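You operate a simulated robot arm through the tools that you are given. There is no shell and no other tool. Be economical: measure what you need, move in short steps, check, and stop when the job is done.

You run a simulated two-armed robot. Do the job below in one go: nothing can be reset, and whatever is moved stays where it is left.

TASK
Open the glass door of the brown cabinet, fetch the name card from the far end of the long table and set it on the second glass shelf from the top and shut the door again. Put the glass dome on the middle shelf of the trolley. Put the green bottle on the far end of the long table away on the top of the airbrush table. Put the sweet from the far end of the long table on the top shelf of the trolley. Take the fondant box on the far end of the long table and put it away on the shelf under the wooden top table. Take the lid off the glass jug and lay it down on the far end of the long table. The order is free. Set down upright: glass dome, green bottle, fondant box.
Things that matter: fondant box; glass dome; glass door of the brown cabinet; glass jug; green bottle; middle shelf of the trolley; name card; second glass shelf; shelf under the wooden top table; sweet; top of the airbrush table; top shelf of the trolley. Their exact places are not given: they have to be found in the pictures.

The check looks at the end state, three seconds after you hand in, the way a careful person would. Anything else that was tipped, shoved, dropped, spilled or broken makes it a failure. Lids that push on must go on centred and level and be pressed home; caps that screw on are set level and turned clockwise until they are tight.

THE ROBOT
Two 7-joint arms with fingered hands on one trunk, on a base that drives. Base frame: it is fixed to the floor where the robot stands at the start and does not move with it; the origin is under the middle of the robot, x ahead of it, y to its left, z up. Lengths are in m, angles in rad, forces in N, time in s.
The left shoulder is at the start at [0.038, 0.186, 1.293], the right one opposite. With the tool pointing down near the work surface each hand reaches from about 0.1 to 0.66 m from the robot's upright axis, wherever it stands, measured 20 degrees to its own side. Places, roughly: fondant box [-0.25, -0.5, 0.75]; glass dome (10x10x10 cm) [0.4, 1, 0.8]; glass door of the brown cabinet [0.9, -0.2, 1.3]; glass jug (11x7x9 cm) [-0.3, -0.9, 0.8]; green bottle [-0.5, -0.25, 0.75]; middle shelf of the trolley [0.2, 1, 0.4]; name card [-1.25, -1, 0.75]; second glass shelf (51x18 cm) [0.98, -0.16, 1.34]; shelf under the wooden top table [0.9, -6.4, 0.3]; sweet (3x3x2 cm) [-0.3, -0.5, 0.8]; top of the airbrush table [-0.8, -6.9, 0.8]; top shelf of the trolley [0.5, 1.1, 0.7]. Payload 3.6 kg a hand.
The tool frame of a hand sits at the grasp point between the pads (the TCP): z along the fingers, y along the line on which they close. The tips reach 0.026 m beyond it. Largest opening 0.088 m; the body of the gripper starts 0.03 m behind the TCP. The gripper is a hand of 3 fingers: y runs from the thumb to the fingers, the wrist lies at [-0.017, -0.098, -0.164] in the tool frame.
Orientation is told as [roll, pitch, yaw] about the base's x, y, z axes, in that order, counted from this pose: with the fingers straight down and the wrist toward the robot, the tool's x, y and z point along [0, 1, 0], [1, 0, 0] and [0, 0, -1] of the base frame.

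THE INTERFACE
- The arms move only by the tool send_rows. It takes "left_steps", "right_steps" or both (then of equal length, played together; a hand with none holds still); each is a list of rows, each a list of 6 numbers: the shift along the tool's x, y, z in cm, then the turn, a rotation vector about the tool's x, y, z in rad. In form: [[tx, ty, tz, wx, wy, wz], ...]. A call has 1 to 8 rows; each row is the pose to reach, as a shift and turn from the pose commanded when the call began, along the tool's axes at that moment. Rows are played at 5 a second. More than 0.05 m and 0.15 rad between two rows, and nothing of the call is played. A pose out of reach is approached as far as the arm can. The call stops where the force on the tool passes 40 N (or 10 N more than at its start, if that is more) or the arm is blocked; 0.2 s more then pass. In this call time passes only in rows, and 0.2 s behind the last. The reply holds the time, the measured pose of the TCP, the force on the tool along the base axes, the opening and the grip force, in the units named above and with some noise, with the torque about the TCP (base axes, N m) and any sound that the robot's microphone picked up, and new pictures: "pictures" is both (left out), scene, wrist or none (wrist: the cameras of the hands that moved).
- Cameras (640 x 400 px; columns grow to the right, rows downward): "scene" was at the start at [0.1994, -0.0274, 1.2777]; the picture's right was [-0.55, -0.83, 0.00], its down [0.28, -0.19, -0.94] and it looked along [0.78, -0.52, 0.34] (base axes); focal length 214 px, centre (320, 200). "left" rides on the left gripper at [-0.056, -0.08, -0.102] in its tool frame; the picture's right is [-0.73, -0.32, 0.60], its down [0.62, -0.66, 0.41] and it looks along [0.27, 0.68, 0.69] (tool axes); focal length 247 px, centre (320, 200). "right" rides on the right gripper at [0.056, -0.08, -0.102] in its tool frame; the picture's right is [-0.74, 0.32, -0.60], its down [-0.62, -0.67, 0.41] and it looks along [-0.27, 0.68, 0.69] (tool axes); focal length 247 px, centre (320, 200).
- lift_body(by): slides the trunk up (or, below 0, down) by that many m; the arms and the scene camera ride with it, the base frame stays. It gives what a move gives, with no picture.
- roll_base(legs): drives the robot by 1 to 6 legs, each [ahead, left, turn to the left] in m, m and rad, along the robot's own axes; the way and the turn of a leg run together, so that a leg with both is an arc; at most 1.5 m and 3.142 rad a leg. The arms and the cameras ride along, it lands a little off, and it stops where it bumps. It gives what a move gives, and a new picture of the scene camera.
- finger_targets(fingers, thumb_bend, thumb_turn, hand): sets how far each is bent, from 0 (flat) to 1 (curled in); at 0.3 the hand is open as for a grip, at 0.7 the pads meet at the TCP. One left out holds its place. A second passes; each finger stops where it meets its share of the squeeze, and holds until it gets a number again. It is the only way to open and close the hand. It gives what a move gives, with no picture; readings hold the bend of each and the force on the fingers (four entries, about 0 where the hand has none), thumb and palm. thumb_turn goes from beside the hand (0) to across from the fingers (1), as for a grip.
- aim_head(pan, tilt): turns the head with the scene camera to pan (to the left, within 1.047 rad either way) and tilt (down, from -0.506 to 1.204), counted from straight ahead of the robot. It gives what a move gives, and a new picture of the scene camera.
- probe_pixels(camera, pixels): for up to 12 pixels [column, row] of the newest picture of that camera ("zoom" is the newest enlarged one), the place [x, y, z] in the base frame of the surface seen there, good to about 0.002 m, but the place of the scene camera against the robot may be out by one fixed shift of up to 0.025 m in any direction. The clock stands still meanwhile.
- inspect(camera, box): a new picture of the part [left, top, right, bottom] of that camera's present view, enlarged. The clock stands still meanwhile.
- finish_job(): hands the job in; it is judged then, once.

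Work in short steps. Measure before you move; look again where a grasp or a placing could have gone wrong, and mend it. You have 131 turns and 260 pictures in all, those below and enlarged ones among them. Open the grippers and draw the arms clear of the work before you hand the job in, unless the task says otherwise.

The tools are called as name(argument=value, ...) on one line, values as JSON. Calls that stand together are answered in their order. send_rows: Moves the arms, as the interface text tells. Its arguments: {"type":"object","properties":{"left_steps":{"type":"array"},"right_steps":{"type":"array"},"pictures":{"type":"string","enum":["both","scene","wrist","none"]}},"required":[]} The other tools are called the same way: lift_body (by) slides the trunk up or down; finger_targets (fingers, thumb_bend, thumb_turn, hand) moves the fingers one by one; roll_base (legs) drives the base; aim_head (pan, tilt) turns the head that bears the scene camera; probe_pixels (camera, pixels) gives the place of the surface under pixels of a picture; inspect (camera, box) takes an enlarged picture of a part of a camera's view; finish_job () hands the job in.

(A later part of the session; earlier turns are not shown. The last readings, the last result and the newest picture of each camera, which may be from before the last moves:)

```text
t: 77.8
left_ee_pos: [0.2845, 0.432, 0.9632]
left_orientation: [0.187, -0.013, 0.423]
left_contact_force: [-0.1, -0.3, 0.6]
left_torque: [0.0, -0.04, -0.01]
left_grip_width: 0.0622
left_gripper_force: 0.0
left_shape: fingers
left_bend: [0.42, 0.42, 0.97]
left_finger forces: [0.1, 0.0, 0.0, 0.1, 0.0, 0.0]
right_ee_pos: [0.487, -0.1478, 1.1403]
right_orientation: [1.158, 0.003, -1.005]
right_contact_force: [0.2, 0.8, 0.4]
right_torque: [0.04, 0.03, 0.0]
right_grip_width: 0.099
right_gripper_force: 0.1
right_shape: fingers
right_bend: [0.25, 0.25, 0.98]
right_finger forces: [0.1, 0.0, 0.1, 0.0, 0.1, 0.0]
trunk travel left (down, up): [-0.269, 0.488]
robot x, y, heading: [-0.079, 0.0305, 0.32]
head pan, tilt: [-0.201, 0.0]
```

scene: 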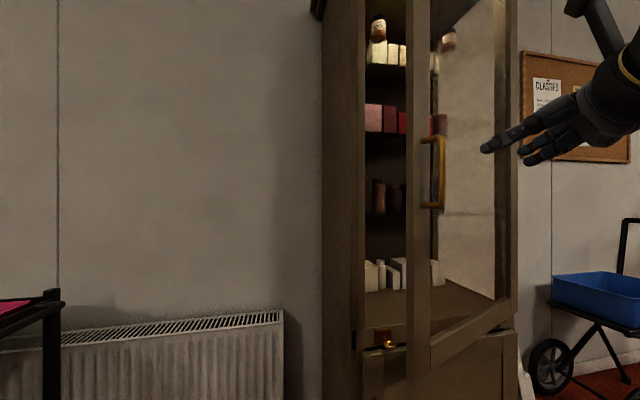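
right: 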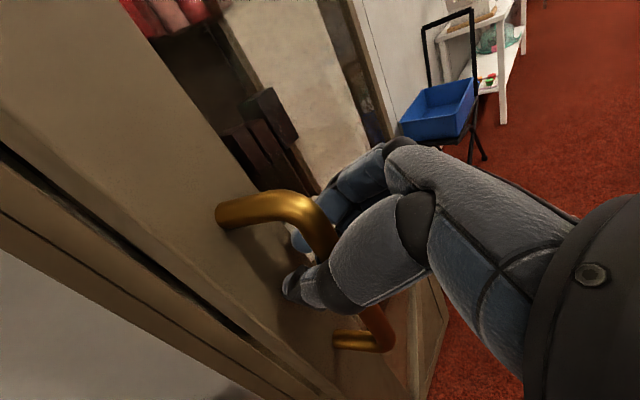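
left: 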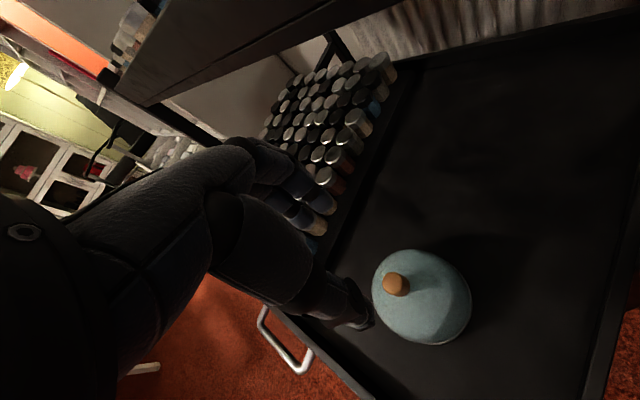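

Hand is free. I probe the door edge (411,200), handle and the opening.

probe_pixels(camera="scene", pixels=[[412, 200], [425, 120], [440, 180], [420, 250], [390, 150], [400, 100], [380, 135], [405, 135], [511, 200], [385, 205], [385, 65]])

inspect(camera="scene", box=[340, 40, 540, 220])

```text
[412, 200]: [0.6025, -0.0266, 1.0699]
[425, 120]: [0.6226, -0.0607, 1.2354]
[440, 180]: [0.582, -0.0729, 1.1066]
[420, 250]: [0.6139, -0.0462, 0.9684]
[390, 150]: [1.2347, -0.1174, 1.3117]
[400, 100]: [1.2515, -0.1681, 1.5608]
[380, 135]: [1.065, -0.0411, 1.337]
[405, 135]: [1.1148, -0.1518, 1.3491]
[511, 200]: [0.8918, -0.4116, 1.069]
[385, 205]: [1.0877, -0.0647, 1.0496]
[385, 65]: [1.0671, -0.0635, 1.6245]
```

```text
2.22 times, centred on (440, 130) of scene
```

zoom: 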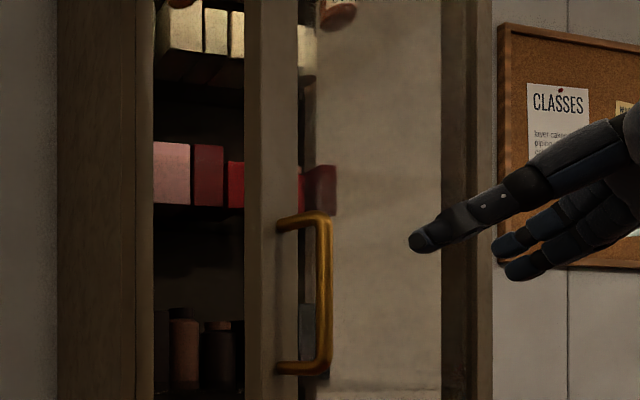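

The door edge is at about [0.608,-0.04], hinge [0.897,-0.425]. I bring the right hand around the edge to the inner side.

send_rows(right_steps=[[0.95, -3.37, 2.26, -0.101, 0, 0.043], [1.91, -6.74, 4.51, -0.203, 0, 0.086], [2.86, -10.1, 6.77, -0.304, 0, 0.128], [3.82, -13.5, 9.02, -0.405, 0, 0.171], [4.77, -16.86, 11.28, -0.507, 0, 0.214], [6.11, -14.86, 14.46, -0.507, 0, 0.214], [7.47, -12.86, 17.68, -0.507, 0, 0.214], [8.81, -10.85, 20.85, -0.507, 0, 0.214]], pictures="both")

```text
t: 79.6
left_ee_pos: [0.2862, 0.4327, 0.9621]
left_orientation: [0.187, -0.012, 0.421]
left_contact_force: [-0.6, -0.2, 1.1]
left_torque: [0.0, 0.0, 0.0]
left_grip_width: 0.0621
left_gripper_force: 0.1
left_shape: fingers
left_bend: [0.42, 0.42, 0.97]
left_finger forces: [0.1, 0.0, 0.0, 0.1, 0.1, 0.0]
right_ee_pos: [0.6014, -0.0628, 1.1315]
right_orientation: [1.157, -0.003, -1.555]
right_contact_force: [0.4, -0.7, 0.8]
right_torque: [0.02, -0.02, 0.05]
right_grip_width: 0.099
right_gripper_force: 0.1
right_shape: fingers
right_bend: [0.25, 0.25, 0.98]
right_finger forces: [0.1, 0.0, 0.0, 0.0, 0.0, 0.1]
right hand out of reach, approached as far as the arm can: row 3, 4, 5, 6, 7, 8
trunk travel left (down, up): [-0.269, 0.488]
robot x, y, heading: [-0.077, 0.0307, 0.314]
head pan, tilt: [-0.201, 0.0]
```

scene: 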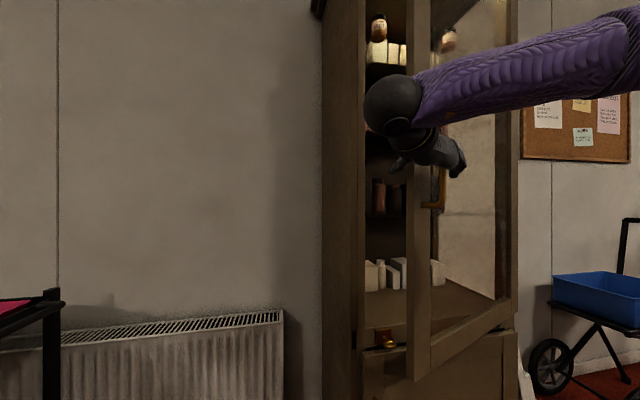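
right: 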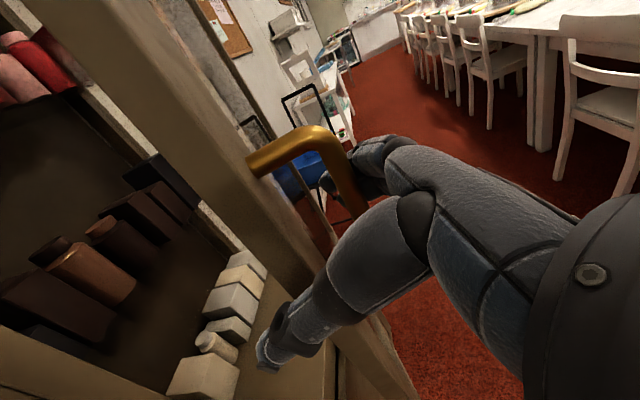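

The arm can't cross far enough left; the hand straddles the handle. I draw the hand back, shift the base left, then drive ahead so the hand passes inside the door edge.

send_rows(right_steps=[[-1.75, 0, -4.15, 0, 0, 0], [-3.5, 0, -8.3, 0, 0, 0], [-4.3, 0, -10.1, 0, 0, 0]], pictures="none")

roll_base(legs=[[0, 0.18, 0], [0.18, 0, 0]])

inspect(camera="right", box=[0, 0, 640, 400])

```text
t: 80.4
left_ee_pos: [0.2862, 0.4348, 0.9611]
left_orientation: [0.188, -0.013, 0.422]
left_contact_force: [-0.9, 0.8, -0.1]
left_torque: [-0.02, 0.04, -0.02]
left_grip_width: 0.0624
left_gripper_force: 0.0
left_shape: fingers
left_bend: [0.42, 0.42, 0.97]
left_finger forces: [0.0, 0.1, 0.1, 0.0, 0.1, 0.1]
right_ee_pos: [0.502, -0.0922, 1.1346]
right_orientation: [1.156, -0.002, -1.553]
right_contact_force: [-0.2, -0.1, 0.7]
right_torque: [-0.05, 0.02, -0.02]
right_grip_width: 0.0989
right_gripper_force: 0.0
right_shape: fingers
right_bend: [0.25, 0.25, 0.98]
right_finger forces: [0.0, 0.0, 0.1, 0.0, 0.0, 0.0]
right hand out of reach, approached as far as the arm can: row 1, 2, 3
trunk travel left (down, up): [-0.269, 0.488]
robot x, y, heading: [-0.0785, 0.0335, 0.315]
head pan, tilt: [-0.201, 0.0]
```

```text
t: 83.0
left_ee_pos: [0.403, 0.6596, 0.9609]
left_orientation: [0.186, -0.011, 0.422]
left_contact_force: [0.8, 0.1, -0.1]
left_torque: [-0.01, 0.02, 0.01]
left_grip_width: 0.0622
left_gripper_force: 0.0
left_shape: fingers
left_bend: [0.42, 0.42, 0.97]
left_finger forces: [0.1, 0.1, 0.1, 0.0, 0.0, 0.0]
right_ee_pos: [0.6198, 0.1341, 1.1345]
right_orientation: [1.152, -0.003, -1.552]
right_contact_force: [0.1, 0.3, 0.3]
right_torque: [0.04, 0.02, 0.05]
right_grip_width: 0.0988
right_gripper_force: 0.1
right_shape: fingers
right_bend: [0.25, 0.25, 0.98]
right_finger forces: [0.0, 0.0, 0.1, 0.1, 0.0, 0.0]
trunk travel left (down, up): [-0.269, 0.488]
robot x, y, heading: [0.0361, 0.2581, 0.312]
head pan, tilt: [-0.201, 0.0]
```

scene: 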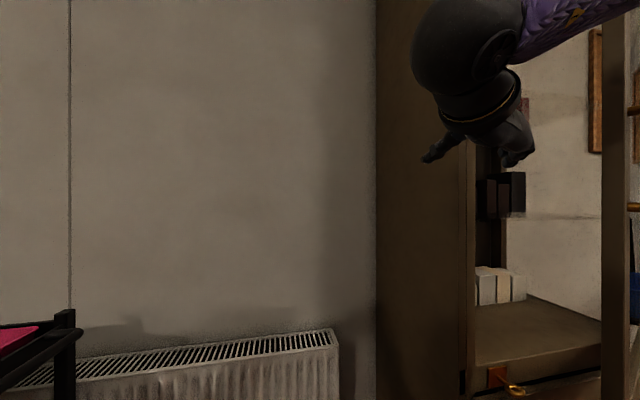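

```text
1.00 times, centred on (320, 200) of right (not enlarged: the box is as wide or as high as the picture)
```

zoom: 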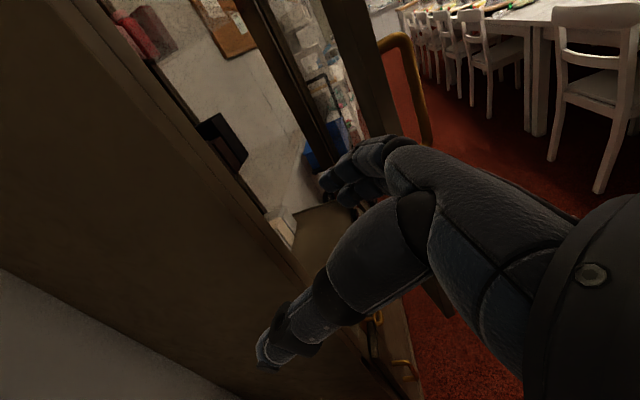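

The hand at [0.62,0.134] is now left of the door edge (edge seen right of the fingers). I sweep it inside and to the right to push the door open.

send_rows(right_steps=[[1.63, 2.4, 3.66, 0, 0, 0], [2.44, 6.4, 5.48, 0, 0, 0], [2.65, 11.2, 5.94, 0, 0, 0], [2.44, 16.0, 5.48, 0, 0, 0], [1.22, 20, 2.74, 0, 0, 0], [-0.41, 23.8, -0.91, 0, 0, 0], [-1.83, 27, -4.11, 0, 0, 0], [-2.93, 31, -6.58, 0, 0, 0]], pictures="both")

```text
refused: row 6 steps farther than a row can; nothing moved
```

send_rows(right_steps=[[1.63, 2.4, 3.66, 0, 0, 0], [2.44, 6.4, 5.48, 0, 0, 0], [2.65, 11.2, 5.94, 0, 0, 0], [2.44, 15.9, 5.48, 0, 0, 0], [1.42, 19.7, 3.2, 0, 0, 0], [0, 23.0, 0, 0, 0, 0], [-1.42, 26.3, -3.2, 0, 0, 0], [-2.77, 29.8, -6.2, 0, 0, 0]], pictures="both")

```text
t: 84.8
left_ee_pos: [0.4011, 0.6589, 0.9623]
left_orientation: [0.188, -0.015, 0.424]
left_contact_force: [-0.6, -0.5, -0.4]
left_torque: [0.01, -0.02, 0.0]
left_grip_width: 0.0625
left_gripper_force: 0.1
left_shape: fingers
left_bend: [0.42, 0.42, 0.97]
left_finger forces: [0.0, 0.0, 0.0, 0.0, 0.1, 0.0]
right_ee_pos: [0.5572, -0.1672, 1.1375]
right_orientation: [1.155, -0.001, -1.548]
right_contact_force: [0.1, 0.1, 0.1]
right_torque: [-0.01, 0.01, 0.04]
right_grip_width: 0.0985
right_gripper_force: 0.0
right_shape: fingers
right_bend: [0.25, 0.25, 0.98]
right_finger forces: [0.1, 0.0, 0.0, 0.1, 0.0, 0.0]
trunk travel left (down, up): [-0.269, 0.488]
robot x, y, heading: [0.0386, 0.2558, 0.313]
head pan, tilt: [-0.201, 0.0]
```

scene: 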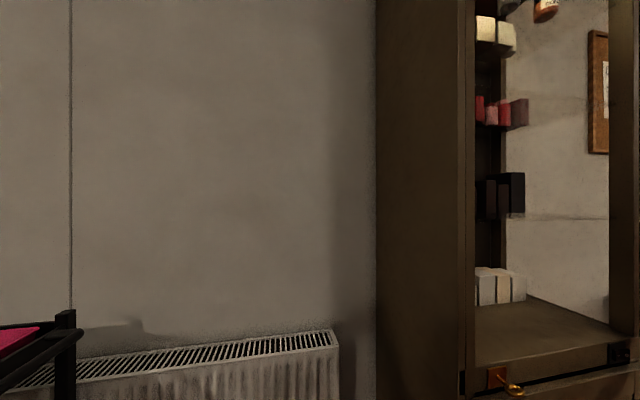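
right: 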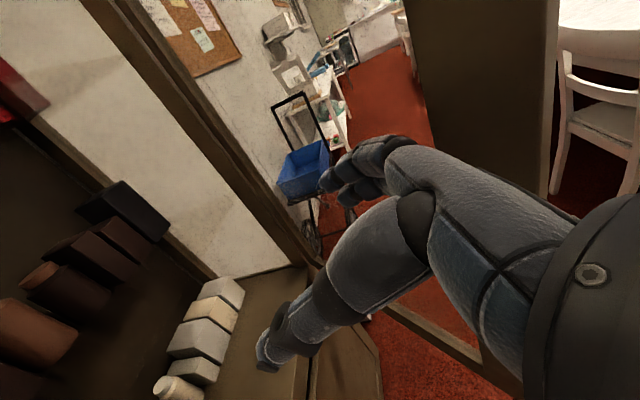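

The door swings freely and now stands well open. I look with the head to the right.

aim_head(pan=-0.75, tilt=0.1)

```text
t: 85.8
left_ee_pos: [0.402, 0.6592, 0.9616]
left_orientation: [0.187, -0.012, 0.423]
left_contact_force: [0.6, 0.4, -0.1]
left_torque: [-0.01, 0.0, 0.0]
left_grip_width: 0.0624
left_gripper_force: 0.1
left_shape: fingers
left_bend: [0.42, 0.42, 0.97]
left_finger forces: [0.1, 0.0, 0.0, 0.1, 0.1, 0.0]
right_ee_pos: [0.5587, -0.1676, 1.1372]
right_orientation: [1.155, -0.004, -1.554]
right_contact_force: [-0.8, -1.3, 0.0]
right_torque: [-0.01, 0.02, -0.01]
right_grip_width: 0.0987
right_gripper_force: 0.0
right_shape: fingers
right_bend: [0.25, 0.25, 0.98]
right_finger forces: [0.1, 0.1, 0.0, 0.1, 0.0, 0.0]
trunk travel left (down, up): [-0.269, 0.488]
robot x, y, heading: [0.0374, 0.2596, 0.317]
head pan, tilt: [-0.75, 0.099]
```

scene: 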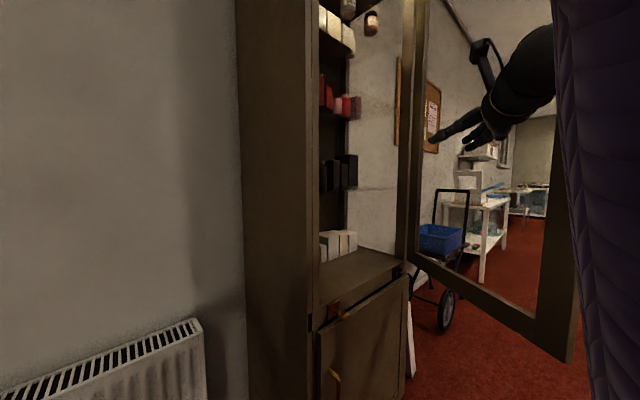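

probe_pixels(camera="scene", pixels=[[550, 300], [572, 350], [418, 200], [408, 200], [322, 250], [345, 115], [330, 45], [342, 185], [325, 112], [350, 120]])

inspect(camera="scene", box=[300, 0, 440, 220])

```text
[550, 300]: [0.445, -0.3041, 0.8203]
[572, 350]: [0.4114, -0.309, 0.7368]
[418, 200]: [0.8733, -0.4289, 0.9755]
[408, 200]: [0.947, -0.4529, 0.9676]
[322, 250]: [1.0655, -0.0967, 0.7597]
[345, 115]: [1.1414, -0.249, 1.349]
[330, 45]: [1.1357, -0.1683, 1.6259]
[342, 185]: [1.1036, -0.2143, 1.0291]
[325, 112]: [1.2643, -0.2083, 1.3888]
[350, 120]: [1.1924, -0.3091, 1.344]
```

```text
1.82 times, centred on (370, 110) of scene
```

zoom: 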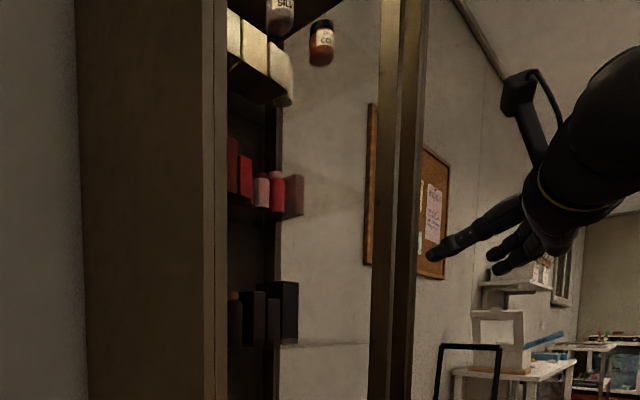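

Door is ~58° open. I push it further, to about 80°.

send_rows(right_steps=[[-0.4, 4.5, -0.9, 0, 0, 0], [-0.8, 9, -1.8, 0, 0, 0], [-1.4, 13.2, -3.1, 0, 0, 0], [-2, 17.5, -4.5, 0, 0, 0], [-2.6, 21.5, -5.9, 0, 0, 0], [-3.0, 24.5, -6.8, 0, 0, 0]], pictures="scene")

```text
t: 87.2
left_ee_pos: [0.4024, 0.6598, 0.9621]
left_orientation: [0.186, -0.013, 0.424]
left_contact_force: [0.2, -1.4, 0.2]
left_torque: [0.01, 0.0, 0.01]
left_grip_width: 0.0621
left_gripper_force: 0.1
left_shape: fingers
left_bend: [0.42, 0.42, 0.97]
left_finger forces: [0.0, 0.0, 0.0, 0.1, 0.0, 0.0]
right_ee_pos: [0.4838, -0.4121, 1.137]
right_orientation: [1.154, -0.002, -1.551]
right_contact_force: [-0.6, 0.4, 0.7]
right_torque: [-0.04, -0.02, -0.01]
right_grip_width: 0.0989
right_gripper_force: 0.0
right_shape: fingers
right_bend: [0.25, 0.25, 0.98]
right_finger forces: [0.0, 0.0, 0.0, 0.0, 0.0, 0.1]
trunk travel left (down, up): [-0.269, 0.488]
robot x, y, heading: [0.0367, 0.2597, 0.311]
head pan, tilt: [-0.75, 0.099]
```

scene: 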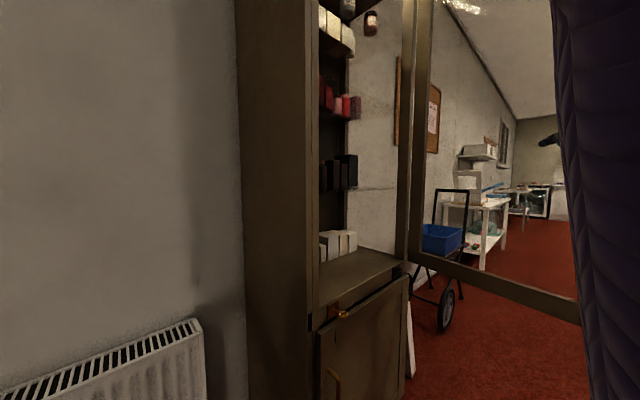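

Door is open wide. I retract the right arm, raise the trunk and drive toward the end of the table, looking for the name card.

send_rows(right_steps=[[0, -4.8, 0, 0, 0, 0], [0, -9.6, 0, 0, 0, 0], [0, -14.4, 0, 0, 0, 0], [0, -19.2, 0, 0, 0, 0], [-1.2, -23, -2.7, 0, 0, 0], [-2.4, -25, -5.4, 0, 0, 0]], pictures="none")

lift_body(by=0.166)

roll_base(legs=[[0, 0, 2.9], [0.9, 0, 0], [0, 0, 1.1]])

aim_head(pan=0.0, tilt=0.5)

```text
t: 88.6
left_ee_pos: [0.4021, 0.6593, 0.9613]
left_orientation: [0.188, -0.011, 0.426]
left_contact_force: [0.7, 0.1, 0.7]
left_torque: [0.02, 0.01, 0.0]
left_grip_width: 0.062
left_gripper_force: 0.1
left_shape: fingers
left_bend: [0.42, 0.42, 0.97]
left_finger forces: [0.0, 0.1, 0.0, 0.1, 0.0, 0.0]
right_ee_pos: [0.4818, -0.2358, 1.1707]
right_orientation: [1.152, 0.0, -1.551]
right_contact_force: [0.1, -0.2, 0.5]
right_torque: [-0.02, 0.01, 0.0]
right_grip_width: 0.0987
right_gripper_force: 0.0
right_shape: fingers
right_bend: [0.25, 0.25, 0.98]
right_finger forces: [0.0, 0.1, 0.0, 0.0, 0.0, 0.1]
right hand out of reach, approached as far as the arm can: row 4, 5, 6
trunk travel left (down, up): [-0.269, 0.488]
robot x, y, heading: [0.0393, 0.2568, 0.313]
head pan, tilt: [-0.75, 0.099]
```

```text
t: 90.4
left_ee_pos: [0.4029, 0.659, 1.1275]
left_orientation: [0.187, -0.012, 0.424]
left_contact_force: [1.3, 0.9, 0.2]
left_torque: [0.06, -0.02, 0.0]
left_grip_width: 0.0623
left_gripper_force: 0.1
left_shape: fingers
left_bend: [0.42, 0.42, 0.97]
left_finger forces: [0.0, 0.1, 0.0, 0.0, 0.0, 0.0]
right_ee_pos: [0.4833, -0.2365, 1.3395]
right_orientation: [1.156, -0.003, -1.554]
right_contact_force: [-0.1, 0.1, -0.7]
right_torque: [0.01, -0.01, 0.03]
right_grip_width: 0.0988
right_gripper_force: 0.0
right_shape: fingers
right_bend: [0.25, 0.25, 0.98]
right_finger forces: [0.0, 0.0, 0.0, 0.0, 0.1, 0.0]
trunk travel left (down, up): [-0.435, 0.322]
robot x, y, heading: [0.0377, 0.2584, 0.313]
head pan, tilt: [-0.75, 0.099]
```

```text
t: 104.7
left_ee_pos: [-0.7894, -0.3428, 1.1275]
left_orientation: [0.186, -0.012, -1.868]
left_contact_force: [-0.2, 0.3, 0.5]
left_torque: [0.01, 0.03, 0.02]
left_grip_width: 0.0621
left_gripper_force: 0.0
left_shape: fingers
left_bend: [0.42, 0.42, 0.97]
left_finger forces: [0.0, 0.0, 0.0, 0.0, 0.0, 0.0]
right_ee_pos: [-1.5161, 0.1861, 1.3391]
right_orientation: [1.154, -0.004, 2.44]
right_contact_force: [-0.5, 0.6, 0.3]
right_torque: [0.03, -0.02, 0.0]
right_grip_width: 0.099
right_gripper_force: 0.1
right_shape: fingers
right_bend: [0.25, 0.25, 0.98]
right_finger forces: [0.1, 0.0, 0.0, 0.1, 0.0, 0.1]
trunk travel left (down, up): [-0.435, 0.322]
robot x, y, heading: [-0.8505, 0.1973, -1.978]
head pan, tilt: [-0.75, 0.099]
```

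scene: 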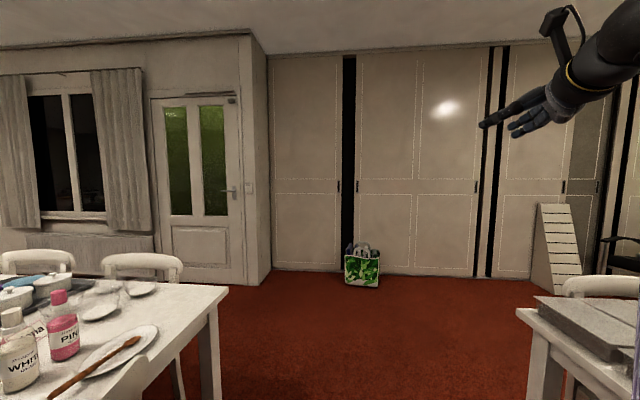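

```text
t: 105.8
left_ee_pos: [-0.7894, -0.3442, 1.1277]
left_orientation: [0.186, -0.013, -1.867]
left_contact_force: [1.1, -1.0, 0.5]
left_torque: [0.03, 0.0, -0.04]
left_grip_width: 0.0621
left_gripper_force: 0.1
left_shape: fingers
left_bend: [0.42, 0.42, 0.97]
left_finger forces: [0.0, 0.1, 0.0, 0.0, 0.0, 0.1]
right_ee_pos: [-1.5158, 0.1864, 1.3391]
right_orientation: [1.156, -0.003, 2.439]
right_contact_force: [0.7, 0.1, 0.0]
right_torque: [0.03, -0.03, -0.05]
right_grip_width: 0.099
right_gripper_force: 0.1
right_shape: fingers
right_bend: [0.25, 0.25, 0.98]
right_finger forces: [0.0, 0.1, 0.0, 0.1, 0.0, 0.0]
trunk travel left (down, up): [-0.435, 0.322]
robot x, y, heading: [-0.8496, 0.1945, -1.976]
head pan, tilt: [0.0, 0.499]
```

scene: 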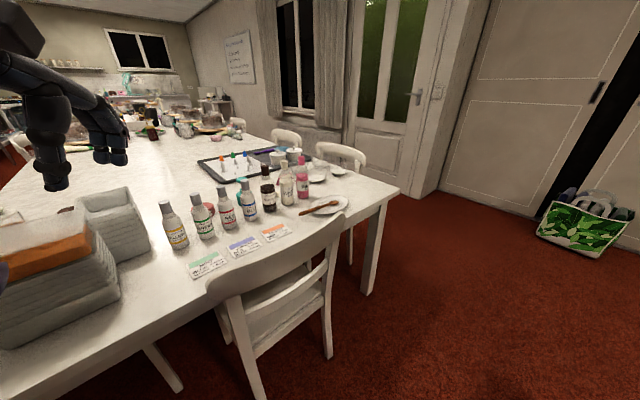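

inspect(camera="scene", box=[150, 130, 410, 280])

probe_pixels(camera="scene", pixels=[[398, 192], [210, 290], [244, 190], [305, 185], [173, 225], [275, 232], [330, 205], [343, 150], [300, 130], [240, 165], [300, 290]])

```text
2.46 times, centred on (280, 205) of scene
```

zoom: 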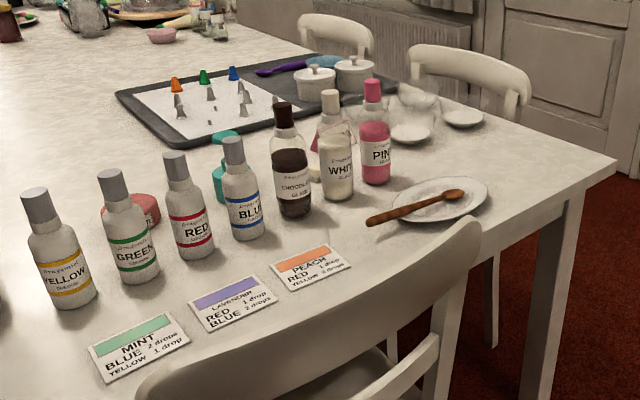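

```text
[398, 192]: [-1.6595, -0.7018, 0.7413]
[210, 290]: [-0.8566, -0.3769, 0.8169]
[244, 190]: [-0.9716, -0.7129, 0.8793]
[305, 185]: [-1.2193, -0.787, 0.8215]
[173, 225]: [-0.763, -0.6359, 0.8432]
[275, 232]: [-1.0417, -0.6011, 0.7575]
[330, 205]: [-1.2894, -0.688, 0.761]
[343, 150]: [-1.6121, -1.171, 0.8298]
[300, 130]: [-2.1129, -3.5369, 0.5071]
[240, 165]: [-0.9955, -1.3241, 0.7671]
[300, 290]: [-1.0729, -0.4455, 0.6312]
```

The pink card hides behind the WHITE bottle, ~0.41 m in from the table's end edge. I drive right, around the chair, to face it squarely.

roll_base(legs=[[0, -0.5, 0], [0.45, 0, 0.7]])

aim_head(pan=0.1, tilt=0.6)

```text
t: 111.1
left_ee_pos: [-0.9426, -0.4202, 1.1275]
left_orientation: [0.187, -0.012, -1.17]
left_contact_force: [0.5, -0.7, -0.9]
left_torque: [0.0, -0.03, 0.0]
left_grip_width: 0.0623
left_gripper_force: 0.1
left_shape: fingers
left_bend: [0.42, 0.42, 0.97]
left_finger forces: [0.1, 0.0, 0.0, 0.0, 0.0, 0.0]
right_ee_pos: [-1.8399, -0.4806, 1.3401]
right_orientation: [1.153, -0.003, 3.138]
right_contact_force: [0.0, -0.5, -0.1]
right_torque: [-0.02, -0.02, -0.02]
right_grip_width: 0.0989
right_gripper_force: 0.1
right_shape: fingers
right_bend: [0.25, 0.25, 0.98]
right_finger forces: [0.1, 0.0, 0.0, 0.0, 0.0, 0.1]
trunk travel left (down, up): [-0.435, 0.322]
robot x, y, heading: [-1.3377, -0.0471, -1.279]
head pan, tilt: [0.0, 0.499]
```

scene: 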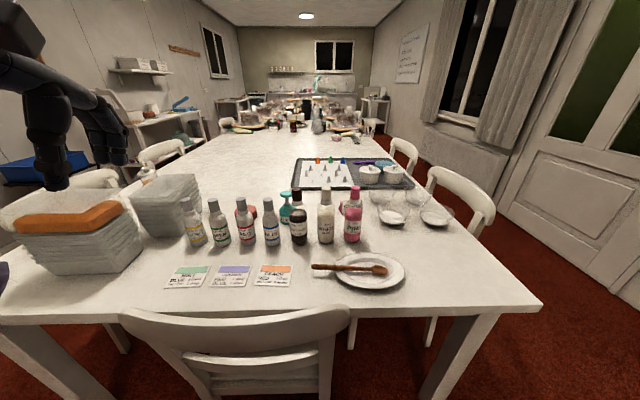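

```text
t: 111.7
left_ee_pos: [-0.9442, -0.4199, 1.1278]
left_orientation: [0.186, -0.012, -1.169]
left_contact_force: [0.3, -0.1, 0.5]
left_torque: [-0.02, 0.02, -0.03]
left_grip_width: 0.0622
left_gripper_force: 0.0
left_shape: fingers
left_bend: [0.42, 0.42, 0.97]
left_finger forces: [0.0, 0.0, 0.0, 0.1, 0.0, 0.0]
right_ee_pos: [-1.8421, -0.4812, 1.3385]
right_orientation: [1.156, -0.003, 3.139]
right_contact_force: [0.1, -1.2, -0.2]
right_torque: [0.01, 0.01, 0.02]
right_grip_width: 0.0989
right_gripper_force: 0.2
right_shape: fingers
right_bend: [0.25, 0.25, 0.98]
right_finger forces: [0.1, 0.0, 0.0, 0.0, 0.0, 0.0]
trunk travel left (down, up): [-0.435, 0.322]
robot x, y, heading: [-1.3389, -0.0452, -1.278]
head pan, tilt: [0.099, 0.6]
```

scene: 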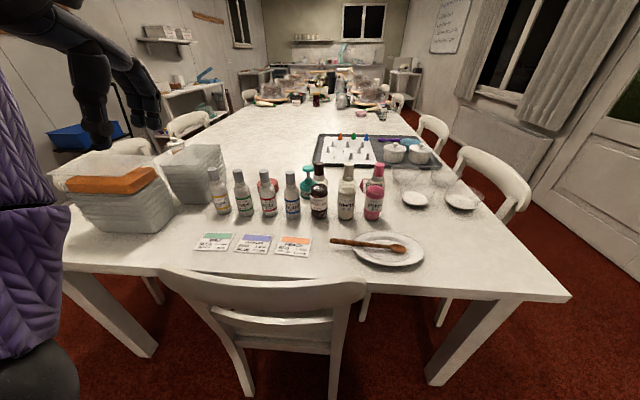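

I raise the trunk and shift right to see over the bottles.

lift_body(by=0.2)

roll_base(legs=[[0, -0.3, 0], [0.15, 0, 0]])

inspect(camera="scene", box=[150, 180, 450, 380])

```text
t: 113.9
left_ee_pos: [-0.9444, -0.4192, 1.3268]
left_orientation: [0.186, -0.012, -1.169]
left_contact_force: [0.0, 0.7, -0.5]
left_torque: [0.0, 0.0, -0.01]
left_grip_width: 0.0623
left_gripper_force: 0.0
left_shape: fingers
left_bend: [0.42, 0.42, 0.97]
left_finger forces: [0.0, 0.0, 0.1, 0.1, 0.0, 0.1]
right_ee_pos: [-1.8415, -0.4816, 1.539]
right_orientation: [1.156, -0.001, 3.139]
right_contact_force: [0.4, -0.2, 0.0]
right_torque: [-0.05, -0.03, 0.01]
right_grip_width: 0.0987
right_gripper_force: 0.0
right_shape: fingers
right_bend: [0.25, 0.25, 0.98]
right_finger forces: [0.1, 0.0, 0.1, 0.0, 0.0, 0.1]
trunk travel left (down, up): [-0.635, 0.122]
robot x, y, heading: [-1.3358, -0.0479, -1.281]
head pan, tilt: [0.099, 0.6]
```

```text
t: 116.9
left_ee_pos: [-1.1861, -0.6495, 1.3275]
left_orientation: [0.187, -0.014, -1.169]
left_contact_force: [0.6, 0.2, 0.3]
left_torque: [0.01, -0.02, 0.01]
left_grip_width: 0.0624
left_gripper_force: 0.1
left_shape: fingers
left_bend: [0.42, 0.42, 0.97]
left_finger forces: [0.1, 0.0, 0.1, 0.0, 0.0, 0.0]
right_ee_pos: [-2.0826, -0.7095, 1.5402]
right_orientation: [1.157, -0.004, 3.135]
right_contact_force: [0.0, -0.5, -0.1]
right_torque: [0.0, 0.02, 0.0]
right_grip_width: 0.0988
right_gripper_force: 0.0
right_shape: fingers
right_bend: [0.25, 0.25, 0.98]
right_finger forces: [0.0, 0.0, 0.0, 0.1, 0.0, 0.1]
trunk travel left (down, up): [-0.635, 0.122]
robot x, y, heading: [-1.5789, -0.28, -1.278]
head pan, tilt: [0.099, 0.6]
```

scene: 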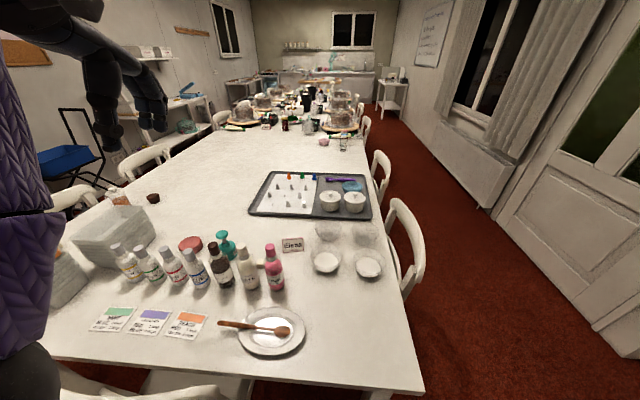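

```text
2.00 times, centred on (300, 280) of scene
```

zoom: 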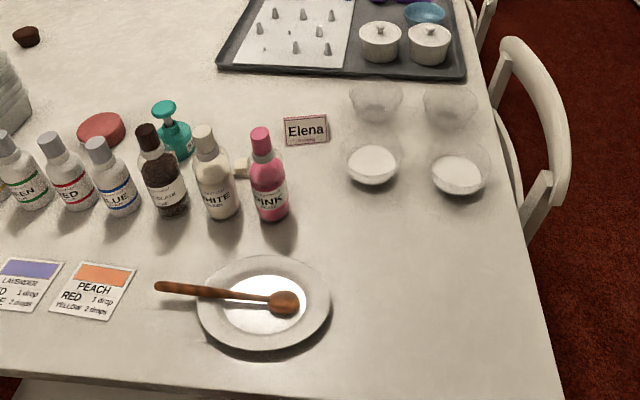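

The "Elena" name card is at (293,245), facing us. Probing it and the neighbours.

probe_pixels(camera="scene", pixels=[[293, 239], [283, 240], [302, 240], [293, 245], [293, 250], [268, 247], [272, 280], [325, 255], [420, 385], [330, 235], [310, 275]])

inspect(camera="scene", box=[250, 215, 350, 295])

```text
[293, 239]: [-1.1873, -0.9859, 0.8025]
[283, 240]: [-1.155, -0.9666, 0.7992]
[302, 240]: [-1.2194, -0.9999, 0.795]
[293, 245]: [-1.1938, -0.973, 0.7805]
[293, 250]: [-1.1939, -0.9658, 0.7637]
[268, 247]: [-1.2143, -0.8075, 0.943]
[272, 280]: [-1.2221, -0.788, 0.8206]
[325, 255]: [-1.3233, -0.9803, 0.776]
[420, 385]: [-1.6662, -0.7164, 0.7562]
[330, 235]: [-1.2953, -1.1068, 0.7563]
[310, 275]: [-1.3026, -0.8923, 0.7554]
```

```text
5.00 times, centred on (300, 255) of scene
```

zoom: 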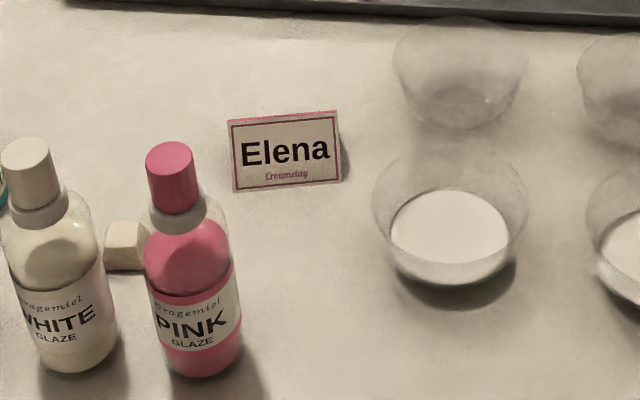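

The tent card's ridge is at ≈[-1.18,-1.0,0.797], ~7 cm wide. I'll pinch the ridge with the right hand coming from the right-rear, away from the pink bottle; first re-orient the right hand (tilted 0.5 rad forward, thumb near).

send_rows(right_steps=[[0, -4, 0, 0.0612, -0.0091, -0.1271], [0, -8, 0, 0.1224, -0.0182, -0.2542], [0, -12, 0, 0.1836, -0.0273, -0.3813], [0, -16, 0, 0.2448, -0.0364, -0.5084], [0, -20, 0, 0.306, -0.0455, -0.6355], [0, -24, 0, 0.3672, -0.0546, -0.7626], [0, -28, 0, 0.4284, -0.0637, -0.8897], [0, -31, 0, 0.4896, -0.0728, -1.0168]], pictures="none")

send_rows(right_steps=[[0, 0, 0, 0.0612, -0.0091, -0.1271], [0, 0, 0, 0.1224, -0.0182, -0.2542], [0, 0, 0, 0.1836, -0.0273, -0.3813], [0, 0, 0, 0.2448, -0.0364, -0.5084], [0, 0, 0, 0.306, -0.0455, -0.6355], [0, 0, 0, 0.3672, -0.0546, -0.7626], [0, 0, 0, 0.4284, -0.0637, -0.8897]], pictures="scene")

```text
t: 118.7
left_ee_pos: [-1.185, -0.6488, 1.3275]
left_orientation: [0.187, -0.013, -1.169]
left_contact_force: [-0.8, 0.4, -0.1]
left_torque: [0.0, 0.02, 0.01]
left_grip_width: 0.0622
left_gripper_force: 0.1
left_shape: fingers
left_bend: [0.42, 0.42, 0.97]
left_finger forces: [0.0, 0.1, 0.0, 0.0, 0.1, 0.0]
right_ee_pos: [-1.7646, -0.768, 1.5707]
right_orientation: [0.725, -0.591, -2.114]
right_contact_force: [-0.1, 0.7, 0.2]
right_torque: [-0.01, 0.04, 0.01]
right_grip_width: 0.0988
right_gripper_force: 0.0
right_shape: fingers
right_bend: [0.25, 0.25, 0.98]
right_finger forces: [0.0, 0.0, 0.0, 0.0, 0.0, 0.0]
right hand out of reach, approached as far as the arm can: row 2, 3, 4, 5, 6, 7, 8
trunk travel left (down, up): [-0.635, 0.122]
robot x, y, heading: [-1.5791, -0.2816, -1.281]
head pan, tilt: [0.099, 0.6]
```

```text
t: 120.3
left_ee_pos: [-1.1876, -0.6507, 1.3282]
left_orientation: [0.188, -0.012, -1.169]
left_contact_force: [-0.6, 0.2, -0.4]
left_torque: [0.01, 0.01, 0.03]
left_grip_width: 0.062
left_gripper_force: 0.0
left_shape: fingers
left_bend: [0.42, 0.42, 0.97]
left_finger forces: [0.1, 0.0, 0.1, 0.1, 0.1, 0.0]
right_ee_pos: [-1.7693, -0.7706, 1.5726]
right_orientation: [0.001, -0.498, -0.948]
right_contact_force: [-0.2, -0.4, 0.3]
right_torque: [0.01, -0.02, 0.04]
right_grip_width: 0.0989
right_gripper_force: 0.2
right_shape: fingers
right_bend: [0.25, 0.25, 0.98]
right_finger forces: [0.0, 0.0, 0.0, 0.0, 0.0, 0.1]
trunk travel left (down, up): [-0.635, 0.122]
robot x, y, heading: [-1.58, -0.2772, -1.279]
head pan, tilt: [0.099, 0.6]
```

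scene: 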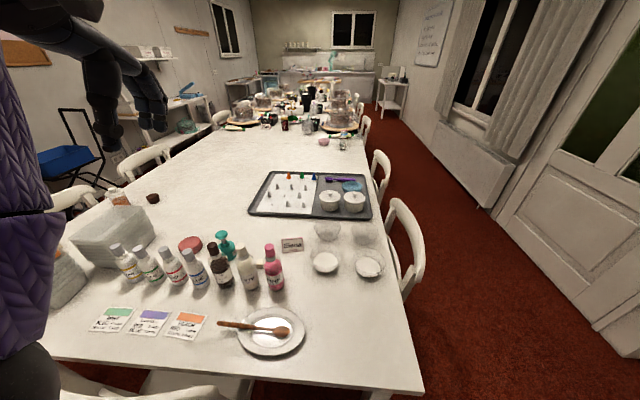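

Orientation is right. I probe the chair (bottom left) and table edge to see how close the base may go.

aim_head(pan=0.2, tilt=1.15)

```text
t: 121.3
left_ee_pos: [-1.1854, -0.6496, 1.3274]
left_orientation: [0.187, -0.011, -1.171]
left_contact_force: [-0.1, 0.0, 0.4]
left_torque: [0.01, 0.02, -0.02]
left_grip_width: 0.0624
left_gripper_force: 0.0
left_shape: fingers
left_bend: [0.42, 0.42, 0.97]
left_finger forces: [0.0, 0.0, 0.0, 0.1, 0.0, 0.0]
right_ee_pos: [-1.7671, -0.7683, 1.573]
right_orientation: [-0.002, -0.496, -0.945]
right_contact_force: [0.4, 0.0, 0.0]
right_torque: [-0.01, -0.02, 0.02]
right_grip_width: 0.0985
right_gripper_force: 0.0
right_shape: fingers
right_bend: [0.25, 0.25, 0.98]
right_finger forces: [0.1, 0.0, 0.1, 0.0, 0.0, 0.0]
trunk travel left (down, up): [-0.635, 0.122]
robot x, y, heading: [-1.5823, -0.2775, -1.277]
head pan, tilt: [0.201, 1.15]
```

scene: 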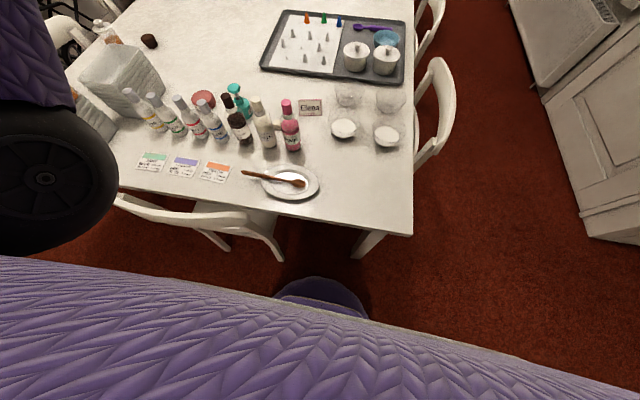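

probe_pixels(camera="scene", pixels=[[318, 280], [285, 292], [350, 290], [320, 310], [280, 255], [250, 215], [240, 205], [320, 218], [310, 103], [288, 105], [362, 250]])

```text
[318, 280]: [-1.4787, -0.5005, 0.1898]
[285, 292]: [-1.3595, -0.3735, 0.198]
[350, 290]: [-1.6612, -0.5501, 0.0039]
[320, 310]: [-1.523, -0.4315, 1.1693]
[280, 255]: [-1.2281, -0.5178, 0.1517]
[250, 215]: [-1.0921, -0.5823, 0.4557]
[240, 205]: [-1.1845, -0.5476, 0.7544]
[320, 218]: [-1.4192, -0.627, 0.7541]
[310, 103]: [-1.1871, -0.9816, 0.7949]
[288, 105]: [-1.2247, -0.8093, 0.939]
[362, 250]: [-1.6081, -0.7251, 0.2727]
```

The base is low with ~0.25 m radius; there is room for 0.12 m more. I advance, raise the left hand, and swing the right hand toward the card.

roll_base(legs=[[0.12, 0.05, 0]])

send_rows(left_steps=[[0.5, 0, -4, 0, 0, 0], [1, 0, -8, 0, 0, 0], [1.5, 0, -12, 0, 0, 0], [2, 0, -16, 0, 0, 0], [2.5, 0, -20, 0, 0, 0], [3, 0, -24, 0, 0, 0], [3.5, 0, -28, 0, 0, 0], [4, 0, -32, 0, 0, 0]], right_steps=[[3.3, 3, 1.6, 0, 0, 0], [6.6, 6, 3.2, 0, 0, 0], [9.9, 9, 4.8, 0, 0, 0], [13.2, 12, 6.4, 0, 0, 0], [16.5, 15, 8, 0, 0, 0], [19.8, 18, 9.6, 0, 0, 0], [23.1, 21, 11.2, 0, 0, 0], [24.5, 24, 12.8, 0, 0, 0]], pictures="none")

```text
t: 122.6
left_ee_pos: [-1.1022, -0.751, 1.3283]
left_orientation: [0.189, -0.015, -1.169]
left_contact_force: [0.4, -0.1, 0.0]
left_torque: [-0.04, -0.01, -0.02]
left_grip_width: 0.0623
left_gripper_force: 0.0
left_shape: fingers
left_bend: [0.42, 0.42, 0.97]
left_finger forces: [0.0, 0.1, 0.0, 0.0, 0.0, 0.0]
right_ee_pos: [-1.6848, -0.8684, 1.5732]
right_orientation: [-0.005, -0.497, -0.947]
right_contact_force: [-0.4, 0.5, 0.5]
right_torque: [0.02, 0.0, -0.02]
right_grip_width: 0.0988
right_gripper_force: 0.0
right_shape: fingers
right_bend: [0.25, 0.25, 0.98]
right_finger forces: [0.0, 0.0, 0.0, 0.1, 0.0, 0.1]
trunk travel left (down, up): [-0.635, 0.122]
robot x, y, heading: [-1.4987, -0.3775, -1.278]
head pan, tilt: [0.201, 1.15]
```

scene: 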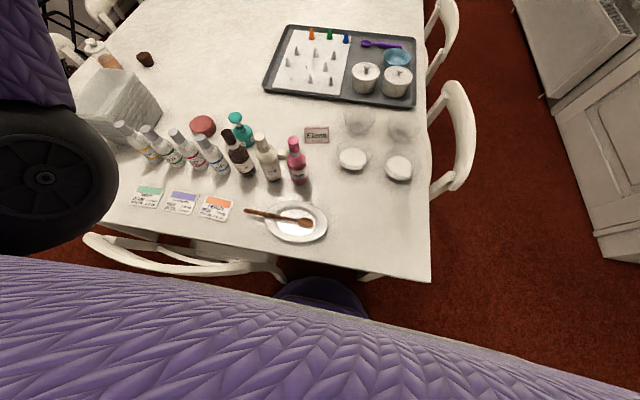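

```text
t: 124.4
left_ee_pos: [-1.0897, -0.7838, 1.6598]
left_orientation: [0.189, -0.013, -1.169]
left_contact_force: [-0.4, 1.0, -0.3]
left_torque: [0.02, 0.0, 0.0]
left_grip_width: 0.0619
left_gripper_force: 0.0
left_shape: fingers
left_bend: [0.42, 0.42, 0.97]
left_finger forces: [0.0, 0.0, 0.0, 0.1, 0.0, 0.1]
left hand out of reach, approached as far as the arm can: row 3, 4, 5, 6, 7, 8
right_ee_pos: [-1.417, -0.9178, 1.5746]
right_orientation: [-0.004, -0.496, -0.947]
right_contact_force: [-0.1, 0.6, 0.6]
right_torque: [0.03, 0.0, -0.01]
right_grip_width: 0.099
right_gripper_force: 0.0
right_shape: fingers
right_bend: [0.25, 0.25, 0.98]
right_finger forces: [0.0, 0.1, 0.1, 0.0, 0.0, 0.0]
right hand out of reach, approached as far as the arm can: row 6, 7, 8
trunk travel left (down, up): [-0.635, 0.122]
robot x, y, heading: [-1.4981, -0.3797, -1.277]
head pan, tilt: [0.201, 1.15]
```

lift_body(by=-0.42)

send_rows(right_steps=[[3.3, 1, 1.6, 0, 0, 0], [6.6, 2, 3.2, 0, 0, 0], [9.9, 2.6, 5, 0, 0, 0], [13, 2.6, 6, 0, 0, 0]], pictures="both")

```text
refused: -0.42 is not a number from -0.4 to 0.4
```

```text
t: 125.4
left_ee_pos: [-1.0882, -0.7839, 1.6592]
left_orientation: [0.187, -0.015, -1.169]
left_contact_force: [0.4, 1.4, -0.3]
left_torque: [-0.01, 0.02, 0.0]
left_grip_width: 0.062
left_gripper_force: 0.1
left_shape: fingers
left_bend: [0.42, 0.42, 0.97]
left_finger forces: [0.0, 0.0, 0.0, 0.0, 0.1, 0.1]
right_ee_pos: [-1.4067, -0.9021, 1.5479]
right_orientation: [-0.002, -0.499, -0.943]
right_contact_force: [0.0, -0.5, 0.3]
right_torque: [-0.03, 0.02, -0.02]
right_grip_width: 0.099
right_gripper_force: 0.1
right_shape: fingers
right_bend: [0.25, 0.25, 0.98]
right_finger forces: [0.0, 0.1, 0.0, 0.0, 0.0, 0.0]
right hand out of reach, approached as far as the arm can: row 1, 2, 3, 4
trunk travel left (down, up): [-0.635, 0.122]
robot x, y, heading: [-1.4989, -0.3795, -1.279]
head pan, tilt: [0.201, 1.15]
```

scene: 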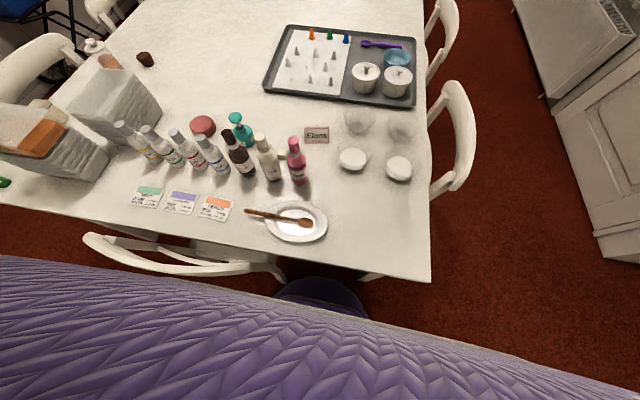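
right: 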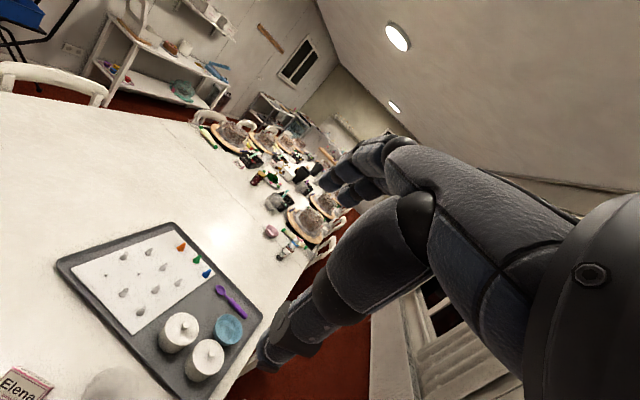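

lift_body(by=-0.4)

send_rows(right_steps=[[4, 0, 2, 0, 0, 0], [8, -0.5, 4, 0, 0, 0], [12, -1, 6, 0, 0, 0], [15, -2, 8, 0, 0, 0]], pictures="wrist")

```text
t: 129.2
left_ee_pos: [-1.0615, -0.8723, 1.1653]
left_orientation: [0.208, 0.168, -1.169]
left_contact_force: [0.4, 0.8, -0.7]
left_torque: [0.0, 0.0, 0.01]
left_grip_width: 0.0622
left_gripper_force: 0.1
left_shape: fingers
left_bend: [0.42, 0.42, 0.97]
left_finger forces: [0.0, 0.0, 0.1, 0.0, 0.1, 0.0]
right_ee_pos: [-1.4045, -0.9029, 1.1485]
right_orientation: [-0.003, -0.498, -0.946]
right_contact_force: [-0.6, -0.1, -1.1]
right_torque: [0.0, 0.01, -0.01]
right_grip_width: 0.099
right_gripper_force: 0.1
right_shape: fingers
right_bend: [0.25, 0.25, 0.98]
right_finger forces: [0.0, 0.0, 0.1, 0.0, 0.0, 0.1]
trunk travel left (down, up): [-0.235, 0.522]
robot x, y, heading: [-1.4999, -0.3773, -1.278]
head pan, tilt: [0.201, 1.15]
```

```text
t: 130.2
left_ee_pos: [-1.0616, -0.8728, 1.1651]
left_orientation: [0.209, 0.169, -1.168]
left_contact_force: [-0.1, 0.0, 0.2]
left_torque: [0.05, 0.0, -0.02]
left_grip_width: 0.0621
left_gripper_force: 0.2
left_shape: fingers
left_bend: [0.42, 0.42, 0.97]
left_finger forces: [0.0, 0.1, 0.1, 0.1, 0.0, 0.0]
right_ee_pos: [-1.3915, -0.8803, 1.1057]
right_orientation: [-0.004, -0.498, -0.946]
right_contact_force: [0.6, 0.4, 0.0]
right_torque: [0.01, 0.03, -0.01]
right_grip_width: 0.0988
right_gripper_force: 0.0
right_shape: fingers
right_bend: [0.25, 0.25, 0.98]
right_finger forces: [0.0, 0.0, 0.0, 0.0, 0.0, 0.0]
right hand out of reach, approached as far as the arm can: row 1, 2, 3, 4
trunk travel left (down, up): [-0.235, 0.522]
robot x, y, heading: [-1.4947, -0.3786, -1.277]
head pan, tilt: [0.201, 1.15]
```

right: 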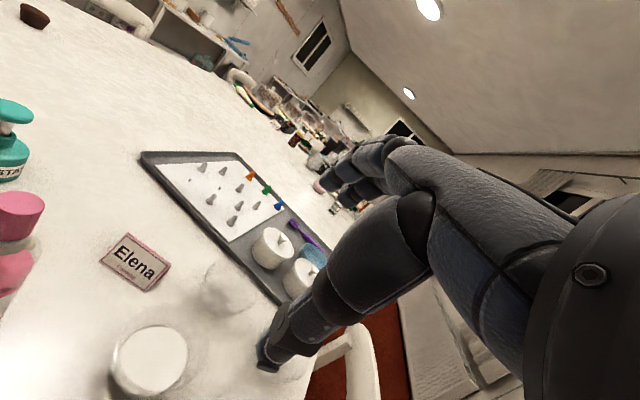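

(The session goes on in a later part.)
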